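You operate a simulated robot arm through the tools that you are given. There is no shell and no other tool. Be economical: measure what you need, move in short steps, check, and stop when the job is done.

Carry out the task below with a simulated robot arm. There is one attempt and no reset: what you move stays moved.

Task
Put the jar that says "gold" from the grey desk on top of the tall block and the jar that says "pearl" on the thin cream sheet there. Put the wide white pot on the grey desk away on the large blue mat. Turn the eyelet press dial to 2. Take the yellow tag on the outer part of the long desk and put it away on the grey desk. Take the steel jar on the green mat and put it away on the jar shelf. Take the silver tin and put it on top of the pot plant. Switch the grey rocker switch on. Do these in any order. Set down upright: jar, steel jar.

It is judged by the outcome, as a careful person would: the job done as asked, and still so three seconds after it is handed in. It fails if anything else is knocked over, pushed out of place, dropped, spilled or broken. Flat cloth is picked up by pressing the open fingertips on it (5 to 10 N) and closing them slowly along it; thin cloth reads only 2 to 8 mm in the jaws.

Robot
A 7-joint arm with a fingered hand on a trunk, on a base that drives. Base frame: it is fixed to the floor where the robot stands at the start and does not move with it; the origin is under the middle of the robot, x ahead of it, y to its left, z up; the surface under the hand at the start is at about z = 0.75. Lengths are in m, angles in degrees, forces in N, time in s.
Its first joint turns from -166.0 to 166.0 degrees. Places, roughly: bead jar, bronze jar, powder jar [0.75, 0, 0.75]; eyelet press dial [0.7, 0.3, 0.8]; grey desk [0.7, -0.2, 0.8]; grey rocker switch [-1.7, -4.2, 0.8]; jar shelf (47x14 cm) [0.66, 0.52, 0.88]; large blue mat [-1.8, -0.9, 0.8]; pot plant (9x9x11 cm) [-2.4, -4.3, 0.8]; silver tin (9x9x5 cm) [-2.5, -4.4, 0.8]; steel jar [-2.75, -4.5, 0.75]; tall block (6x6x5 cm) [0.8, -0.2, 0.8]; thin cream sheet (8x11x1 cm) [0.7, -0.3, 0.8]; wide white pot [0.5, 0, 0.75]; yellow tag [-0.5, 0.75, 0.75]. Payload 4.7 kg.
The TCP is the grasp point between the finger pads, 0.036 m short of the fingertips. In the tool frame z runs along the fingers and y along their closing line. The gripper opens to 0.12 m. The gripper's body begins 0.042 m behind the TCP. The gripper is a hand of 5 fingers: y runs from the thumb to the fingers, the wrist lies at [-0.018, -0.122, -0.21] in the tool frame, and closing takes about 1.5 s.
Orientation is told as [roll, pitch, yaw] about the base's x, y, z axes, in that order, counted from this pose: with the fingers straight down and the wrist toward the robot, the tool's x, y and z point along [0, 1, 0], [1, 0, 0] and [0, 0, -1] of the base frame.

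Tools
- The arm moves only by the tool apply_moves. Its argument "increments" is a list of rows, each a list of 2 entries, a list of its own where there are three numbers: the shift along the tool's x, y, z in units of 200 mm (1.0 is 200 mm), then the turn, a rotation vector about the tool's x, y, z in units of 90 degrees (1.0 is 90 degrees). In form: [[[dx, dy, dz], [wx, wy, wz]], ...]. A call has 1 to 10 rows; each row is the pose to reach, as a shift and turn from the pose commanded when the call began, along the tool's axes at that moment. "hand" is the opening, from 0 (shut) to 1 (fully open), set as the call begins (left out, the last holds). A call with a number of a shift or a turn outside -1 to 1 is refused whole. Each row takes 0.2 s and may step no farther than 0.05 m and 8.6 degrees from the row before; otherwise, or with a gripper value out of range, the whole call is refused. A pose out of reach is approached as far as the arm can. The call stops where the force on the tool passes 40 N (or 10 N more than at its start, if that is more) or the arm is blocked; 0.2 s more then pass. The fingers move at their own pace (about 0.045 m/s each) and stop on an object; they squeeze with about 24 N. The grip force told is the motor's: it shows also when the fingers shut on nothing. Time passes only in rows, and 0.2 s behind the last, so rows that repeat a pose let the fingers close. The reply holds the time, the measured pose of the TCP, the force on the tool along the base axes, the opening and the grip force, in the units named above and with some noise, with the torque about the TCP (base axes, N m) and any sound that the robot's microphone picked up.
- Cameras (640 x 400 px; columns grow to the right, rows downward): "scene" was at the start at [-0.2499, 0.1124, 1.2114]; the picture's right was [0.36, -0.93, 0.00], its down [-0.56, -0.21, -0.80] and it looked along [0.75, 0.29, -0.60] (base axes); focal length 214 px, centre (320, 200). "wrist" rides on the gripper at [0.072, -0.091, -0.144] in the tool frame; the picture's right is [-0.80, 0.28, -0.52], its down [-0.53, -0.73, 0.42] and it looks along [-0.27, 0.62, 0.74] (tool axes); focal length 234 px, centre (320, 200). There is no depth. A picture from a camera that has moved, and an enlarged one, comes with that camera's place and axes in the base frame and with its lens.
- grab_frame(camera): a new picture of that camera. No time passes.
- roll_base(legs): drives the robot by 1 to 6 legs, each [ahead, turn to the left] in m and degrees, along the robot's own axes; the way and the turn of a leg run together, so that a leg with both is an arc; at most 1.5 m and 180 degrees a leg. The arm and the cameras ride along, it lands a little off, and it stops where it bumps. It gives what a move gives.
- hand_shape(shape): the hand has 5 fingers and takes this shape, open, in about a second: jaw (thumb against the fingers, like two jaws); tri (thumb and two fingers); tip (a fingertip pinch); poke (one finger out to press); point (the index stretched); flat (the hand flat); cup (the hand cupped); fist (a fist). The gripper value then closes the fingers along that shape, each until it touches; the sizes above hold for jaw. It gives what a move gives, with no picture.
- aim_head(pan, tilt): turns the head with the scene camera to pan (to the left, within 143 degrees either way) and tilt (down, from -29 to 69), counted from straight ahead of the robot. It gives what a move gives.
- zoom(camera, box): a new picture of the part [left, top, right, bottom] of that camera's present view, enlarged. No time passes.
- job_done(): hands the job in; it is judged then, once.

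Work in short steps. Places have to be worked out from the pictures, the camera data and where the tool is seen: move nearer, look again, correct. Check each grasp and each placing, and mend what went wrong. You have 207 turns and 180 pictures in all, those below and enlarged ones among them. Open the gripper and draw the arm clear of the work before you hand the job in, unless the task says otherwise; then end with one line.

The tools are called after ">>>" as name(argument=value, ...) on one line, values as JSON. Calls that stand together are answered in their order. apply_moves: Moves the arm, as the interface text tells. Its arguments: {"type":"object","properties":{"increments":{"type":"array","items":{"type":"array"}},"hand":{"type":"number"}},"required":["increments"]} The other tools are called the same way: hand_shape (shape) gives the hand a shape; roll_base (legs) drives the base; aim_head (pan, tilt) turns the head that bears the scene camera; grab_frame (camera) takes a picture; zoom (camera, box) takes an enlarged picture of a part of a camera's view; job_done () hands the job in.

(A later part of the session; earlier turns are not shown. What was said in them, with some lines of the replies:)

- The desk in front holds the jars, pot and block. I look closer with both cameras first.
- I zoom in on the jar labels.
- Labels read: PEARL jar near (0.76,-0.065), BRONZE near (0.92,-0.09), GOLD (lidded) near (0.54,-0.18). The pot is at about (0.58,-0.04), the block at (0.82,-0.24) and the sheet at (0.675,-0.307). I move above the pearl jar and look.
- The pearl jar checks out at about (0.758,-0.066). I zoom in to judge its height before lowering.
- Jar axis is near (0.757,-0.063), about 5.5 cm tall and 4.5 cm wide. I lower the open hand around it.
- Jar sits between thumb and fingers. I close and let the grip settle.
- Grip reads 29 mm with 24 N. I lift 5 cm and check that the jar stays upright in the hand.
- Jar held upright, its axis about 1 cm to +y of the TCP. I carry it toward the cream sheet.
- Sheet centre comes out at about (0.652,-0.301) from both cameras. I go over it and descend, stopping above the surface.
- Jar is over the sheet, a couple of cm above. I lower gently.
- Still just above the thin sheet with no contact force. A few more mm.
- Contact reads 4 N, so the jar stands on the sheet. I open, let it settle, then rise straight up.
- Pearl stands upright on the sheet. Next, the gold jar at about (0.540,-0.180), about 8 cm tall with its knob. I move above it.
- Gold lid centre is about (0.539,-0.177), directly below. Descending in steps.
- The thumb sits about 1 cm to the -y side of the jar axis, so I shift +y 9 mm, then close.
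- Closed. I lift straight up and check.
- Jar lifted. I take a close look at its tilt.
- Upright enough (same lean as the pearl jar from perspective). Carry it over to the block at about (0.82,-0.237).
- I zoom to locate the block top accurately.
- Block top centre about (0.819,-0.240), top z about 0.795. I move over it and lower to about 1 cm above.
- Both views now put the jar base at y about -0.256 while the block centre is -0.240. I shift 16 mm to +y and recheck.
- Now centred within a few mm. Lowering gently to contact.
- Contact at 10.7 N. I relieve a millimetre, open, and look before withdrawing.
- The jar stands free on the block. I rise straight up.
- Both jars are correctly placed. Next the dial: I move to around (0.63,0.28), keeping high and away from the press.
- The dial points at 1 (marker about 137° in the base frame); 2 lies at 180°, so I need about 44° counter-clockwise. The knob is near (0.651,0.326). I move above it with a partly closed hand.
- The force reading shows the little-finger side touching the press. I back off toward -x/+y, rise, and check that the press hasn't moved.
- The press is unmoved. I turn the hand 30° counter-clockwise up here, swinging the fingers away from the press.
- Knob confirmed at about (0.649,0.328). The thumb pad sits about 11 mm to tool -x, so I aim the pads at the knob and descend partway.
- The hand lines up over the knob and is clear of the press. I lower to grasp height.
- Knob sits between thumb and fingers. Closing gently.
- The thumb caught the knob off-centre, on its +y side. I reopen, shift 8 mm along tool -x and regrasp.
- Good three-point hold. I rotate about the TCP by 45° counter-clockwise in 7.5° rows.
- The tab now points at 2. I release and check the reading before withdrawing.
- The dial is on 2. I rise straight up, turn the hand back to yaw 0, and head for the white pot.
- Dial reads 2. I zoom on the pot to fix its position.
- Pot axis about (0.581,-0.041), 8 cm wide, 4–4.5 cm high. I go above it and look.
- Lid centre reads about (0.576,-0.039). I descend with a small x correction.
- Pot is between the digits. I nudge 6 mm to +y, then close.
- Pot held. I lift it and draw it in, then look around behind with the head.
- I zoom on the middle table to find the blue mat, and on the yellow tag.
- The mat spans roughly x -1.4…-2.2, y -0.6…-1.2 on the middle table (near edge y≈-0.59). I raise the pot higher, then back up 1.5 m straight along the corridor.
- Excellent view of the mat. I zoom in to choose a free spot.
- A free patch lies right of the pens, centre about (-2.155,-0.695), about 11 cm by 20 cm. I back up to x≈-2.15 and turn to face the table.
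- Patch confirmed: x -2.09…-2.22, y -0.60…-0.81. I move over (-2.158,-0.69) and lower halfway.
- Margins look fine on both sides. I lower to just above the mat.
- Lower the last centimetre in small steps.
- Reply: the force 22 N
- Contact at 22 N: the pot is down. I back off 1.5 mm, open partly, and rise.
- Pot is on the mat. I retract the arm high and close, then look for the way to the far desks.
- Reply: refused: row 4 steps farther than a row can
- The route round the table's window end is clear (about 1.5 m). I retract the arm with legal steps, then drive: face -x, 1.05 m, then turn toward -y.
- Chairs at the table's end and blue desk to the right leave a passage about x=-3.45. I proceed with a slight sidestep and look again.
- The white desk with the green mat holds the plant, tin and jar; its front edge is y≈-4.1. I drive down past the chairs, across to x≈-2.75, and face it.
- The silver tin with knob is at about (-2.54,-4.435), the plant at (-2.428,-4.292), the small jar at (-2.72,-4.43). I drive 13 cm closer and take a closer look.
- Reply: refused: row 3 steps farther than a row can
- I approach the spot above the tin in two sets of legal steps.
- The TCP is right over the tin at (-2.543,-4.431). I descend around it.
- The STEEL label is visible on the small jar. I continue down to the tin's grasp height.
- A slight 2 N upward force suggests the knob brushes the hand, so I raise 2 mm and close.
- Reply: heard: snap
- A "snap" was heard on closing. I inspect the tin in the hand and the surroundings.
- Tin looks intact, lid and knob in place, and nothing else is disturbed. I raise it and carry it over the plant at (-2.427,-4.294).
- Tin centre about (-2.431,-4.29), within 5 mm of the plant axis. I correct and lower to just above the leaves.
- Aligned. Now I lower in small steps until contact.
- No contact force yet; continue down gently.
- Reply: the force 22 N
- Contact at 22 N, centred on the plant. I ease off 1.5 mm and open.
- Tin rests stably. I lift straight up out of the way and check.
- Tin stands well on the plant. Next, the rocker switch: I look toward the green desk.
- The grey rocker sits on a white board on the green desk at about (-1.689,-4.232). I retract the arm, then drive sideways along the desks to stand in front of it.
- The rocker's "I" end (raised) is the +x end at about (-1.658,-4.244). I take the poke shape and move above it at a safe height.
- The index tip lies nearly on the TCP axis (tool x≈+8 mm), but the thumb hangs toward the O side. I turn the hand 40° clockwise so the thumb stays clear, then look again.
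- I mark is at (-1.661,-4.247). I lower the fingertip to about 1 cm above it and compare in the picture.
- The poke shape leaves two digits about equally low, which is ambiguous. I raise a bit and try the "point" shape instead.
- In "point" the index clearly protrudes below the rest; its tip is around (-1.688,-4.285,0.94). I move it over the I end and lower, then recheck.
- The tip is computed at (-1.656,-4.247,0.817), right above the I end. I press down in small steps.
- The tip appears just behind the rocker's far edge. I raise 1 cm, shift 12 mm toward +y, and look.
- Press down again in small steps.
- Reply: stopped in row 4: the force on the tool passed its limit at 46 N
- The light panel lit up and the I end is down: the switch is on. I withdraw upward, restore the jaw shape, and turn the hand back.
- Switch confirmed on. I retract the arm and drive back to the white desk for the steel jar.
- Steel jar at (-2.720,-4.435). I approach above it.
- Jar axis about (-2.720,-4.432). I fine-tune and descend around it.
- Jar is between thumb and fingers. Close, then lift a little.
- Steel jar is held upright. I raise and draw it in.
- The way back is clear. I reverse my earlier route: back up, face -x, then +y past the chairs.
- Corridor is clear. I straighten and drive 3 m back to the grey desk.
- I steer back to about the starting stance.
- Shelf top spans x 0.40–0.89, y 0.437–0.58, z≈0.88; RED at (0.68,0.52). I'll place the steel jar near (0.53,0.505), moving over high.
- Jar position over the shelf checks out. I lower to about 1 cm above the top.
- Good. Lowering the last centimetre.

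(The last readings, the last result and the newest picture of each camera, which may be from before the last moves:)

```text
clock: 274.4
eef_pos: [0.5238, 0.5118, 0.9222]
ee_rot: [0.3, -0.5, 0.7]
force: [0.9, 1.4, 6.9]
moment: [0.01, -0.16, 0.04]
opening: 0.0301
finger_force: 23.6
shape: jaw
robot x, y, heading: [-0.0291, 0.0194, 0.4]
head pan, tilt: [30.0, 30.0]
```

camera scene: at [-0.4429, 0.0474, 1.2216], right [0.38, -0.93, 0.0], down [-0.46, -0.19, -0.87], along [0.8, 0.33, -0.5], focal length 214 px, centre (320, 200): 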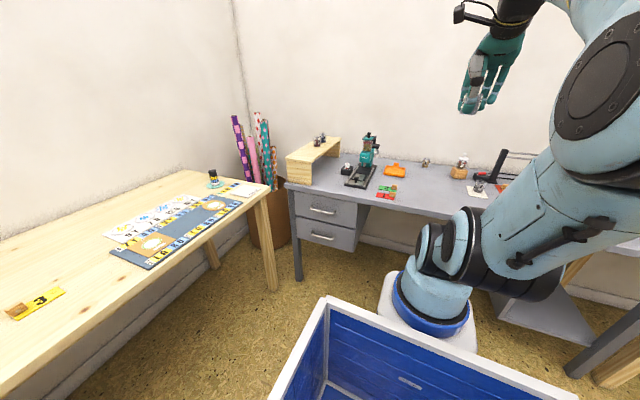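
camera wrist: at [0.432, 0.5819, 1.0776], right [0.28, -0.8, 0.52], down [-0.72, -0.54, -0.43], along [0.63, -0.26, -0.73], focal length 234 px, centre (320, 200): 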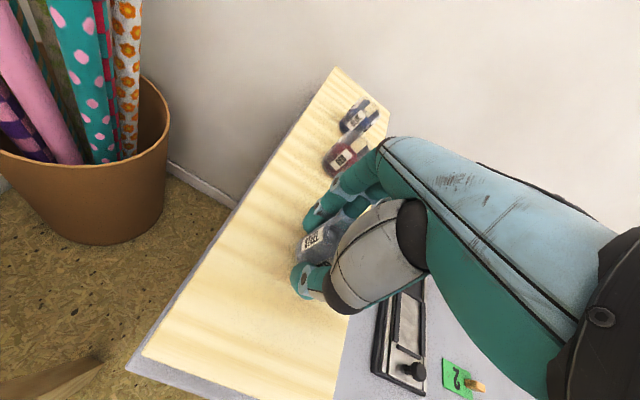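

Contact at 7 N: the jar is on the shelf. I open and withdraw upward.

>>> apply_moves(increments=[[[0, 0, 0], [0, 0, 0]], [[0, 0, 0], [0, 0, 0]], [[0, 0, 0], [0, 0, 0]], [[0, 0, 0], [0, 0, 0]], [[0, 0, 0], [0, 0, 0]]], hand=0.75)

>>> apply_moves(increments=[[[0, 0, -0.1], [0, 0, 0]], [[0, 0, -0.3], [0, 0, 0]], [[0, 0, -0.5], [0, 0, 0]], [[0, 0, -0.75], [0, 0, 0]], [[0, 0, -1.0], [0, 0, 0]]])

>>> zoom(camera="scene", box=[300, 110, 400, 190])

```text
clock: 275.6
eef_pos: [0.5253, 0.5107, 0.9215]
ee_rot: [0.1, -0.4, 0.6]
force: [-0.7, -0.6, -0.2]
moment: [-0.04, 0.03, 0.01]
opening: 0.0896
finger_force: 0.1
shape: jaw
robot x, y, heading: [-0.0272, 0.0167, 0.5]
head pan, tilt: [30.0, 30.0]
```

```text
clock: 276.8
eef_pos: [0.5248, 0.5141, 1.1204]
ee_rot: [0.1, -0.4, 0.7]
force: [-0.6, 0.5, -0.7]
moment: [-0.04, 0.02, -0.01]
opening: 0.0894
finger_force: 0.1
shape: jaw
robot x, y, heading: [-0.0308, 0.0165, 0.5]
head pan, tilt: [30.0, 30.0]
```

```text
5.00 times, centred on (350, 150) of scene
camera zoom: at [-0.2821, 0.1412, 1.2216], right [0.51, -0.86, 0.0], down [-0.43, -0.25, -0.87], along [0.75, 0.44, -0.5], focal length 1072 px, centre (170, 450)
```

zoom: 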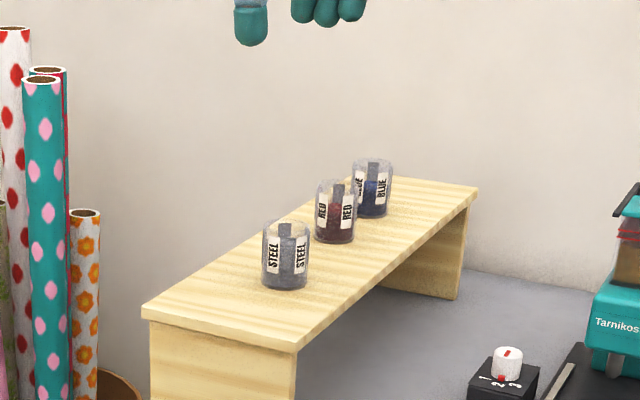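

The steel jar stands upright on the shelf. Now the yellow tag: I bring the arm back to centre, then back up and turn left to face the long desk.

>>> apply_moves(increments=[[[-0.2, 0, 0], [0, 0, 0]], [[-0.4, 0, 0], [0, 0, 0]], [[-0.6, -0.02, 0], [0, 0, 0]], [[-0.8, -0.05, 0], [0, 0, 0]], [[-1.0, -0.08, 0], [0, 0, 0]]], hand=1)

>>> apply_moves(increments=[[[-0.2, -0.08, 0], [0, 0, 0]], [[-0.4, -0.16, 0], [0, 0, 0]], [[-0.6, -0.24, 0], [0, 0, 0]], [[-0.8, -0.3, 0], [0, 0, 0]], [[-1.0, -0.36, 0], [0, 0, 0]]])

>>> roll_base(legs=[[-0.4, 0], [0, 90]])

>>> aim_head(pan=-15, tilt=45)

>>> grab_frame(camera="scene")

>>> grab_frame(camera="wrist")

```text
clock: 278.0
eef_pos: [0.511, 0.3105, 1.1198]
ee_rot: [0.1, -0.5, 0.6]
force: [0.9, 0.9, -1.3]
moment: [-0.02, -0.01, 0.0]
opening: 0.1198
finger_force: 0.0
shape: jaw
robot x, y, heading: [-0.0297, 0.0192, 0.6]
head pan, tilt: [30.0, 30.0]
```

```text
clock: 279.2
eef_pos: [0.4403, 0.1087, 1.1155]
ee_rot: [0.3, -0.4, 0.7]
force: [0.9, 0.8, 0.6]
moment: [-0.02, 0.03, -0.02]
opening: 0.1198
finger_force: 0.1
shape: jaw
robot x, y, heading: [-0.0316, 0.017, 0.6]
head pan, tilt: [30.0, 30.0]
```

```text
clock: 285.4
eef_pos: [-0.5098, 0.4812, 1.1151]
ee_rot: [0.1, -0.4, 90.4]
force: [0.3, -0.2, 0.6]
moment: [0.0, 0.01, 0.03]
opening: 0.1196
finger_force: 0.0
shape: jaw
robot x, y, heading: [-0.4221, 0.0127, 90.3]
head pan, tilt: [30.0, 30.0]
```

```text
clock: 286.6
eef_pos: [-0.5095, 0.4794, 1.1151]
ee_rot: [0.1, -0.4, 90.5]
force: [-0.6, 0.7, -0.4]
moment: [0.02, 0.01, 0.0]
opening: 0.1199
finger_force: 0.0
shape: jaw
robot x, y, heading: [-0.4211, 0.0145, 90.3]
head pan, tilt: [-15.0, 45.0]
```

```text
43 pictures are left
camera scene: at [-0.4794, -0.2386, 1.199], right [0.97, -0.25, 0.0], down [-0.18, -0.68, -0.71], along [0.18, 0.68, -0.71], focal length 214 px, centre (320, 200)
```

scene: 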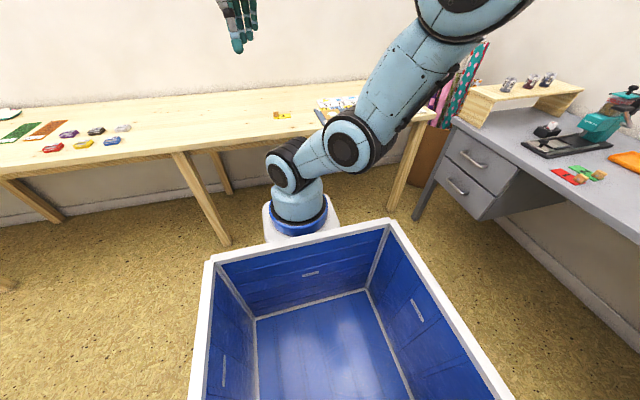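

```text
42 pictures are left
camera wrist: at [-0.5819, 0.3871, 1.2578], right [0.8, 0.28, 0.52], down [0.54, -0.73, -0.43], along [0.26, 0.63, -0.73], focal length 234 px, centre (320, 200)
```

wrist: 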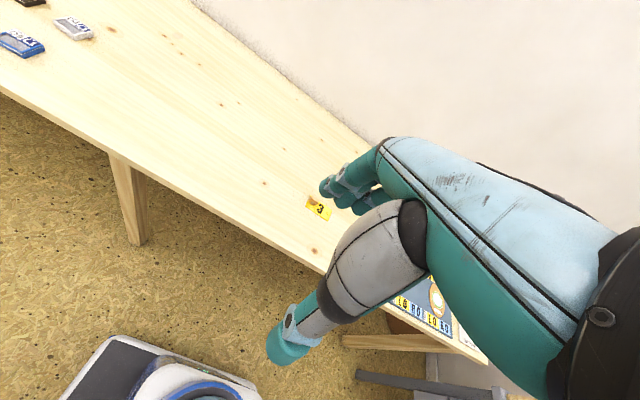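

Tag located near (-0.40,0.80). I zoom to see its handle and orientation.

>>> zoom(camera="scene", box=[260, 95, 310, 130])

>>> zoom(camera="wrist", box=[290, 180, 350, 230])

```text
11.43 times, centred on (285, 112) of scene
camera zoom: at [-0.4794, -0.2386, 1.199], right [0.97, -0.25, 0.0], down [-0.18, -0.68, -0.71], along [0.18, 0.68, -0.71], focal length 2451 px, centre (720, 1200)
```

zoom: 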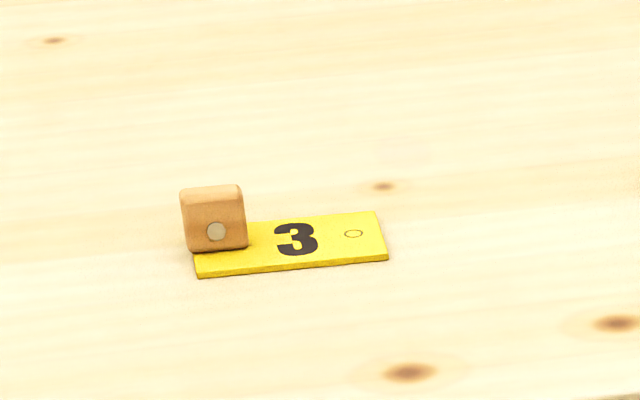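

```text
8.00 times, centred on (320, 205) of wrist
camera zoom: at [-0.5819, 0.3871, 1.2578], right [0.8, 0.28, 0.52], down [0.54, -0.73, -0.43], along [0.26, 0.63, -0.73], focal length 1873 px, centre (320, 160)
```

zoom: 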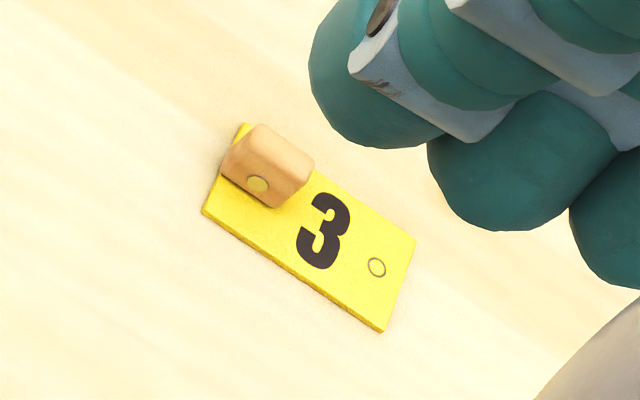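

The tag lies along x with a wooden peg grip at its -x end, about (-0.426,0.792). I move above the peg with the hand half open.

>>> apply_moves(increments=[[[-0.1, 0.18, 0.05], [0, 0, 0]], [[-0.2, 0.36, 0.1], [0, 0, 0]], [[-0.3, 0.54, 0.15], [0, 0, 0]], [[-0.4, 0.72, 0.2], [0, 0, 0]], [[-0.415, 0.9, 0.3], [0, 0, 0]]], hand=0.6)

>>> apply_moves(increments=[[[0, 0.15, 0.12], [0, 0, 0]], [[0, 0.3, 0.25], [0, 0, 0]], [[0, 0.45, 0.4], [0, 0, 0]], [[0, 0.6, 0.55], [0, 0, 0]], [[0, 0.665, 0.75], [0, 0, 0]]])

>>> grab_frame(camera="wrist")

>>> zoom(camera="scene", box=[250, 70, 330, 140])

```text
clock: 287.8
eef_pos: [-0.4275, 0.6628, 1.0559]
ee_rot: [0.1, -0.5, 90.3]
force: [0.2, -0.8, 1.6]
moment: [0.0, -0.04, -0.03]
opening: 0.0724
finger_force: 0.1
shape: jaw
robot x, y, heading: [-0.4191, 0.0107, 90.3]
head pan, tilt: [-15.0, 45.0]
```

```text
clock: 289.0
eef_pos: [-0.4306, 0.7941, 0.9075]
ee_rot: [0.2, -0.5, 90.4]
force: [-0.2, -0.4, 0.9]
moment: [-0.01, -0.01, -0.02]
opening: 0.0724
finger_force: 0.0
shape: jaw
robot x, y, heading: [-0.4194, 0.0117, 90.1]
head pan, tilt: [-15.0, 45.0]
```

```text
39 pictures are left
camera wrist: at [-0.5018, 0.7011, 1.0501], right [0.8, 0.28, 0.53], down [0.54, -0.72, -0.43], along [0.26, 0.63, -0.73], focal length 234 px, centre (320, 200)
```

wrist: 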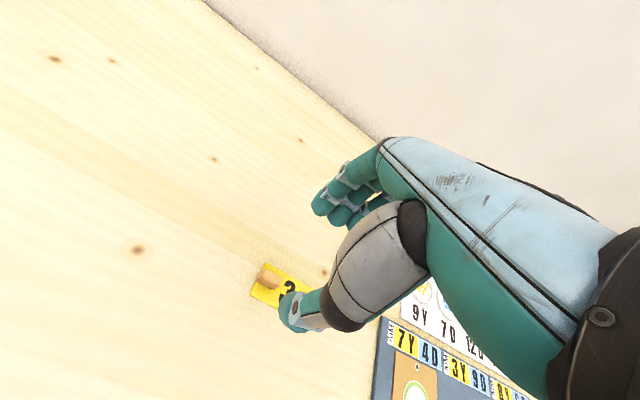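

```text
5.71 times, centred on (290, 105) of scene
camera zoom: at [-0.4793, -0.2389, 1.1989], right [0.97, -0.25, 0.0], down [-0.18, -0.68, -0.71], along [0.18, 0.68, -0.71], focal length 1226 px, centre (491, 743)
```

zoom: 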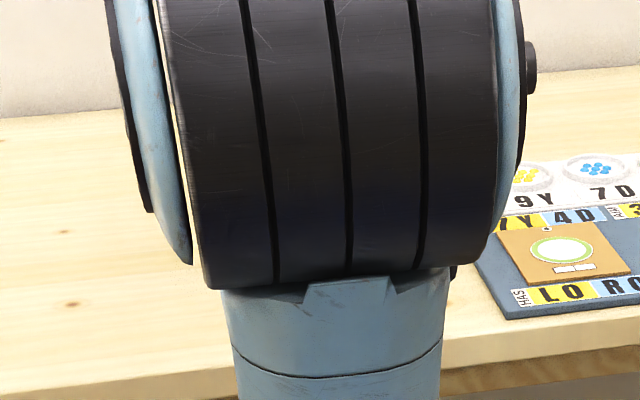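

Peg reads (-0.428,0.795), right below. I descend partway and check.

>>> apply_moves(increments=[[[0, 0, 0.2], [0, 0, 0]], [[0, 0, 0.38], [0, 0, 0]], [[0, 0, 0.48], [0, 0, 0]]], hand=0.6)

>>> zoom(camera="wrist", box=[230, 170, 370, 330])

```text
clock: 289.8
eef_pos: [-0.4311, 0.7955, 0.8128]
ee_rot: [0.2, -0.5, 90.5]
force: [1.3, 0.2, 0.7]
moment: [-0.06, 0.02, -0.01]
opening: 0.0724
finger_force: 0.0
shape: jaw
robot x, y, heading: [-0.4226, 0.0124, 90.4]
head pan, tilt: [-15.0, 45.0]
```

```text
2.50 times, centred on (300, 250) of wrist
camera zoom: at [-0.5019, 0.7024, 0.9552], right [0.8, 0.28, 0.53], down [0.54, -0.73, -0.43], along [0.26, 0.63, -0.73], focal length 585 px, centre (370, 75)
```

zoom: 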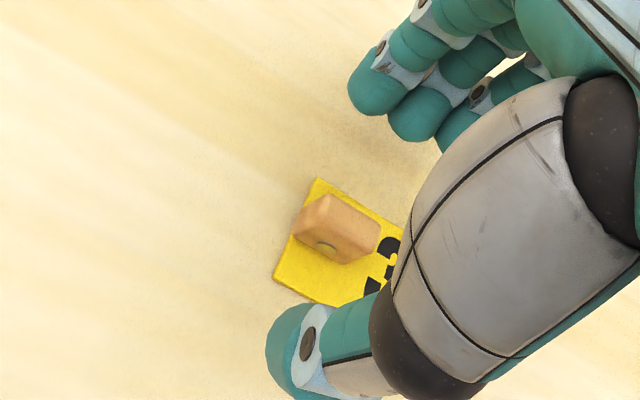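

Well lined up. Lower 12 mm and close on the peg.

>>> apply_moves(increments=[[[0, -0.015, 0.03], [0, 0, 0]], [[0, -0.015, 0.06], [0, 0, 0]]], hand=0.6)

>>> apply_moves(increments=[[[0, 0, 0], [0, 0, 0]], [[0, 0, 0], [0, 0, 0]], [[0, 0, 0], [0, 0, 0]], [[0, 0, 0], [0, 0, 0]], [[0, 0, 0], [0, 0, 0]], [[0, 0, 0], [0, 0, 0]]], hand=0)

>>> zoom(camera="wrist", box=[230, 170, 370, 330])

```text
clock: 290.4
eef_pos: [-0.4319, 0.7929, 0.7999]
ee_rot: [0.1, -0.5, 90.4]
force: [-0.7, 0.2, -0.1]
moment: [0.0, -0.01, 0.0]
opening: 0.0723
finger_force: 0.0
shape: jaw
robot x, y, heading: [-0.419, 0.0102, 90.1]
head pan, tilt: [-15.0, 45.0]
```

```text
clock: 291.8
eef_pos: [-0.4299, 0.7928, 0.8006]
ee_rot: [0.2, -0.5, 90.4]
force: [-0.2, 0.3, 1.9]
moment: [-0.03, 0.03, -0.01]
opening: 0.0082
finger_force: 24.0
shape: jaw
robot x, y, heading: [-0.4202, 0.0093, 90.1]
head pan, tilt: [-15.0, 45.0]
```

```text
2.50 times, centred on (300, 250) of wrist
camera zoom: at [-0.502, 0.6996, 0.9428], right [0.8, 0.28, 0.53], down [0.54, -0.73, -0.43], along [0.26, 0.63, -0.73], focal length 585 px, centre (370, 75)
```

zoom: 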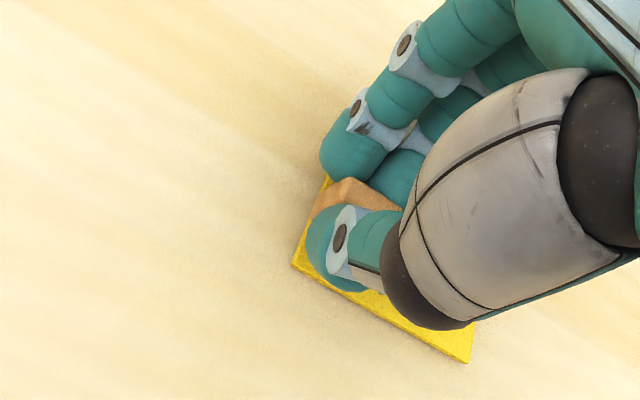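

Peg gripped. I lift and verify.

>>> apply_moves(increments=[[[0, 0, -0.1], [0, 0, 0]], [[0, 0, -0.3], [0, 0, 0]], [[0, 0, -0.5], [0, 0, 0]]], hand=0)

>>> grab_frame(camera="wrist")

```text
clock: 292.6
eef_pos: [-0.4307, 0.7925, 0.8973]
ee_rot: [0.2, -0.2, 90.4]
force: [0.0, 0.6, -0.7]
moment: [-0.06, 0.02, 0.01]
opening: 0.0082
finger_force: 23.9
shape: jaw
robot x, y, heading: [-0.4218, 0.0129, 90.1]
head pan, tilt: [-15.0, 45.0]
```

```text
35 pictures are left
camera wrist: at [-0.5015, 0.7, 1.0402], right [0.8, 0.28, 0.52], down [0.54, -0.73, -0.43], along [0.26, 0.63, -0.73], focal length 234 px, centre (320, 200)
```

wrist: 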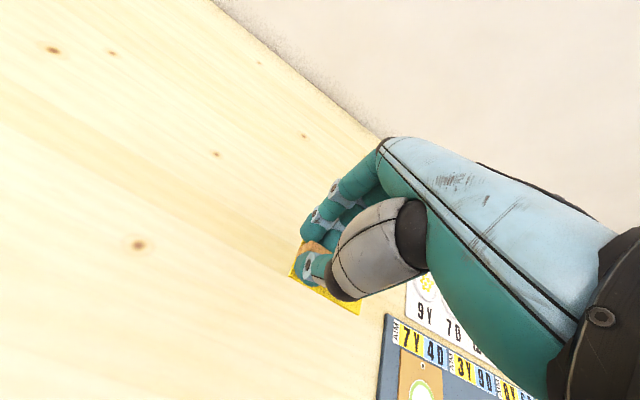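

Tag is held. I lift, draw in, and drive back to the grey desk.

>>> apply_moves(increments=[[[0, 0, -0.2], [0, 0, 0]], [[0, -0.1, -0.4], [0, 0, 0]], [[0, -0.25, -0.58], [0, 0, 0]], [[0, -0.4, -0.75], [0, 0, 0]], [[0, -0.58, -0.9], [0, 0, 0]], [[0, -0.75, -1.0], [0, 0, 0]], [[0, -0.95, -1.0], [0, 0, 0]]], hand=0)

>>> apply_moves(increments=[[[0, -0.2, 0], [0, 0, 0]], [[0, -0.4, 0], [0, 0, 0]], [[0, -0.6, 0], [0, 0, 0]], [[0, -0.7, 0], [0, 0, 0]]], hand=0)

>>> roll_base(legs=[[0, -90], [0.4, 0]])

>>> aim_head(pan=10, tilt=38)

>>> grab_frame(camera="scene")

>>> grab_frame(camera="wrist")

```text
clock: 294.2
eef_pos: [-0.4273, 0.6031, 1.097]
ee_rot: [0.2, -0.4, 90.5]
force: [0.2, 0.6, -0.6]
moment: [-0.02, 0.04, -0.01]
opening: 0.0087
finger_force: 24.2
shape: jaw
robot x, y, heading: [-0.4227, 0.0131, 90.2]
head pan, tilt: [-15.0, 45.0]
```

```text
clock: 295.2
eef_pos: [-0.4275, 0.4618, 1.0968]
ee_rot: [0.3, -0.5, 90.4]
force: [0.4, 0.1, -0.1]
moment: [-0.06, 0.01, 0.02]
opening: 0.0082
finger_force: 23.6
shape: jaw
robot x, y, heading: [-0.4212, 0.0108, 90.3]
head pan, tilt: [-15.0, 45.0]
```

```text
clock: 301.5
eef_pos: [0.4332, 0.0311, 1.0982]
ee_rot: [0.2, -0.4, 1.2]
force: [0.6, -0.2, -0.2]
moment: [0.01, -0.03, 0.02]
opening: 0.0083
finger_force: 23.9
shape: jaw
robot x, y, heading: [-0.0184, 0.0118, 1.0]
head pan, tilt: [-15.0, 45.0]
```

```text
clock: 302.4
eef_pos: [0.435, 0.0304, 1.0986]
ee_rot: [0.1, -0.4, 1.2]
force: [0.7, 0.1, -0.7]
moment: [0.01, 0.01, 0.03]
opening: 0.0085
finger_force: 24.0
shape: jaw
robot x, y, heading: [-0.0175, 0.0149, 1.1]
head pan, tilt: [10.0, 38.0]
```

```text
34 pictures are left
camera scene: at [-0.2645, 0.109, 1.2092], right [0.19, -0.98, 0.0], down [-0.6, -0.12, -0.79], along [0.77, 0.15, -0.62], focal length 214 px, centre (320, 200)
```

scene: 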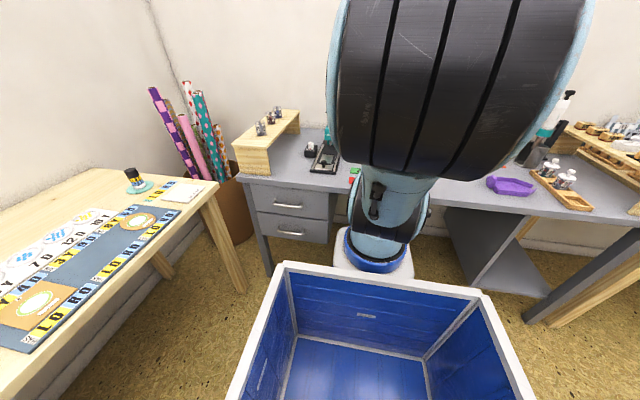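

```text
33 pictures are left
camera wrist: at [0.3396, 0.1006, 1.2402], right [0.29, -0.8, 0.53], down [-0.72, -0.55, -0.43], along [0.63, -0.25, -0.73], focal length 234 px, centre (320, 200)
```

wrist: 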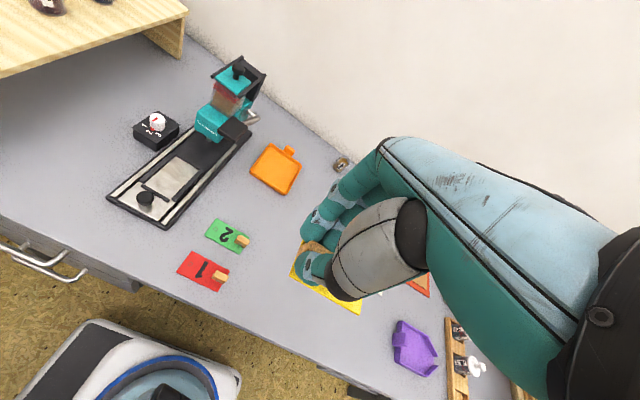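

I carry the tag over free desk space at about (0.60,-0.04) and lower to 15 cm above.

>>> apply_moves(increments=[[[-0.09, 0.2, 0], [0, 0, 0]], [[-0.18, 0.4, 0], [0, 0, 0]], [[-0.27, 0.61, 0], [0, 0, 0]], [[-0.367, 0.82, 0], [0, 0, 0]], [[-0.367, 0.82, 0.2], [0, 0, 0]], [[-0.367, 0.82, 0.4], [0, 0, 0]], [[-0.367, 0.82, 0.6], [0, 0, 0]], [[-0.367, 0.82, 0.8], [0, 0, 0]], [[-0.367, 0.82, 1.0], [0, 0, 0]]], hand=0)

>>> grab_frame(camera="wrist")

```text
clock: 304.4
eef_pos: [0.6011, -0.0377, 0.8998]
ee_rot: [0.2, -0.5, 1.1]
force: [0.3, 0.6, 0.3]
moment: [-0.01, 0.01, 0.0]
opening: 0.0083
finger_force: 23.8
shape: jaw
robot x, y, heading: [-0.0158, 0.0162, 1.1]
head pan, tilt: [10.0, 38.0]
```

```text
32 pictures are left
camera wrist: at [0.5075, 0.0314, 1.0411], right [0.29, -0.8, 0.53], down [-0.72, -0.55, -0.43], along [0.63, -0.25, -0.73], focal length 234 px, centre (320, 200)
```

wrist: 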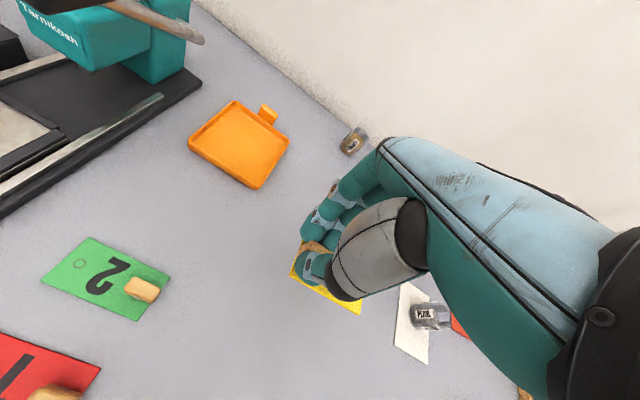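

Space below is clear. Lowering toward the surface.

>>> apply_moves(increments=[[[0, 0, 0.15], [0, 0, 0]], [[0, 0, 0.3], [0, 0, 0]], [[0, 0, 0.42], [0, 0, 0]], [[0, 0, 0.47], [0, 0, 0]]], hand=0)

>>> apply_moves(increments=[[[0, 0, 0.012], [0, 0, 0]], [[0, 0, 0.022], [0, 0, 0]], [[0, 0, 0.028], [0, 0, 0]], [[0, 0, 0.028], [0, 0, 0]]], hand=0)

>>> grab_frame(camera="wrist")

```text
clock: 305.4
eef_pos: [0.6022, -0.0365, 0.806]
ee_rot: [0.2, -0.3, 1.2]
force: [-0.1, 0.4, 0.5]
moment: [-0.01, -0.01, 0.07]
opening: 0.0085
finger_force: 23.4
shape: jaw
robot x, y, heading: [-0.0138, 0.0158, 1.0]
head pan, tilt: [10.0, 38.0]
```

```text
clock: 306.4
eef_pos: [0.6015, -0.0377, 0.8002]
ee_rot: [0.2, -0.4, 1.2]
force: [-1.5, 0.4, 4.3]
moment: [0.04, -0.01, 0.04]
opening: 0.0085
finger_force: 23.3
shape: jaw
robot x, y, heading: [-0.0147, 0.0154, 1.0]
head pan, tilt: [10.0, 38.0]
```

```text
31 pictures are left
camera wrist: at [0.5078, 0.0318, 0.9422], right [0.29, -0.8, 0.53], down [-0.72, -0.55, -0.43], along [0.63, -0.25, -0.73], focal length 234 px, centre (320, 200)
```

wrist: 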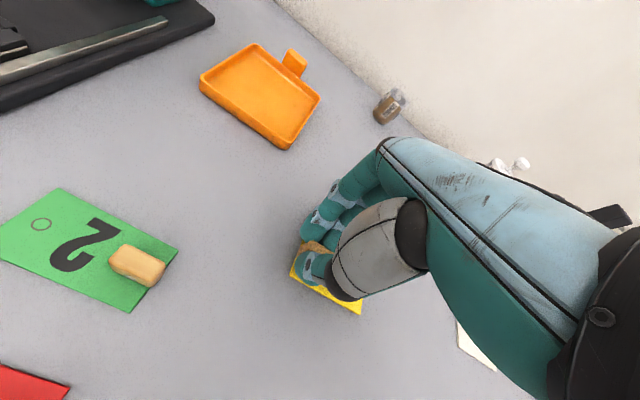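

Contact at 4 N. I open and rise.

>>> apply_moves(increments=[[[0, 0, 0], [0, 0, 0]], [[0, 0, 0], [0, 0, 0]], [[0, 0, 0], [0, 0, 0]], [[0, 0, 0], [0, 0, 0]], [[0, 0, 0], [0, 0, 0]]], hand=0.6)

>>> apply_moves(increments=[[[0, 0, -0.1], [0, 0, 0]], [[0, 0, -0.3], [0, 0, 0]], [[0, 0, -0.5], [0, 0, 0]], [[0, 0, -0.75], [0, 0, 0]], [[0, 0, -1.0], [0, 0, 0]]])

>>> apply_moves(increments=[[[0, -0.15, -0.1], [0, 0, 0]], [[0, -0.3, -0.2], [0, 0, 0]], [[0, -0.45, -0.3], [0, 0, 0]], [[0, -0.6, -0.4], [0, 0, 0]], [[0, -0.7, -0.5], [0, 0, 0]]], hand=1)

>>> grab_frame(camera="wrist")

>>> aim_head(pan=-10, tilt=35)

>>> zoom(camera="scene", box=[180, 80, 480, 220])

```text
clock: 307.6
eef_pos: [0.6022, -0.0375, 0.7988]
ee_rot: [0.3, -0.4, 1.2]
force: [0.1, -0.1, 0.2]
moment: [0.01, 0.05, -0.01]
opening: 0.0716
finger_force: 0.1
shape: jaw
robot x, y, heading: [-0.0118, 0.0152, 0.7]
head pan, tilt: [10.0, 38.0]
```

```text
clock: 308.8
eef_pos: [0.6023, -0.0398, 0.9997]
ee_rot: [0.2, -0.4, 1.3]
force: [0.6, 0.3, -0.3]
moment: [0.04, 0.03, -0.01]
opening: 0.0716
finger_force: 0.1
shape: jaw
robot x, y, heading: [-0.0187, 0.0176, 1.3]
head pan, tilt: [10.0, 38.0]
```

```text
clock: 310.0
eef_pos: [0.4602, -0.0416, 1.0963]
ee_rot: [0.3, -0.5, 1.2]
force: [0.2, 0.3, 0.5]
moment: [-0.01, -0.01, 0.04]
opening: 0.1197
finger_force: 0.0
shape: jaw
robot x, y, heading: [-0.0157, 0.0134, 0.9]
head pan, tilt: [10.0, 38.0]
```

```text
30 pictures are left
camera wrist: at [0.3651, 0.0289, 1.2386], right [0.29, -0.8, 0.53], down [-0.72, -0.55, -0.43], along [0.63, -0.25, -0.73], focal length 234 px, centre (320, 200)
```

wrist: 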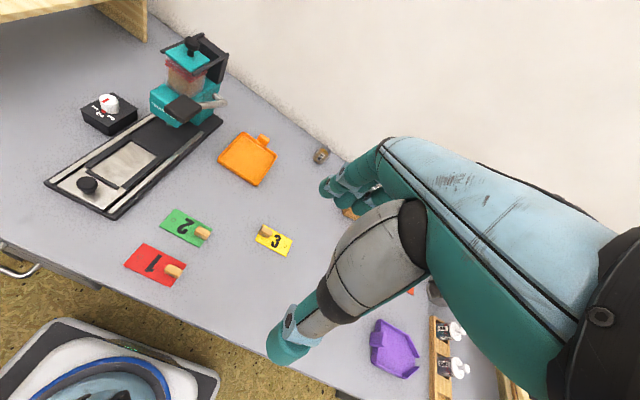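

```text
clock: 310.8
eef_pos: [0.4601, -0.0417, 1.0959]
ee_rot: [0.2, -0.4, 1.2]
force: [0.3, -0.4, -0.2]
moment: [0.04, 0.04, -0.02]
opening: 0.1195
finger_force: 0.1
shape: jaw
robot x, y, heading: [-0.0211, 0.0162, 1.2]
head pan, tilt: [-10.0, 35.0]
```

```text
2.13 times, centred on (330, 150) of scene
camera zoom: at [-0.2623, 0.0789, 1.2138], right [-0.16, -0.99, 0.0], down [-0.57, 0.09, -0.82], along [0.81, -0.13, -0.57], focal length 458 px, centre (299, 307)
```

zoom: 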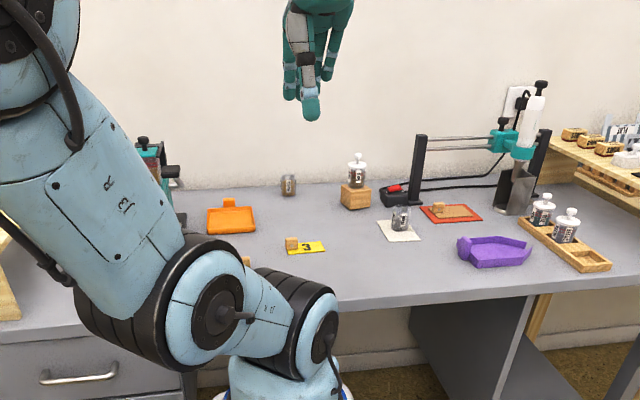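

Everything is in place: gold jar on the block, pearl jar on the sheet, tag 3 on the grey desk, dial at 2, steel jar on the shelf, pot, tin and switch done. The hand is open and clear, so I hand in.

>>> job_done()

```text
The job is handed in.
```

All eight tasks are done and the job is handed in; I heard a "snap" while gripping the silver tin, but close-up views afterwards showed it undamaged.
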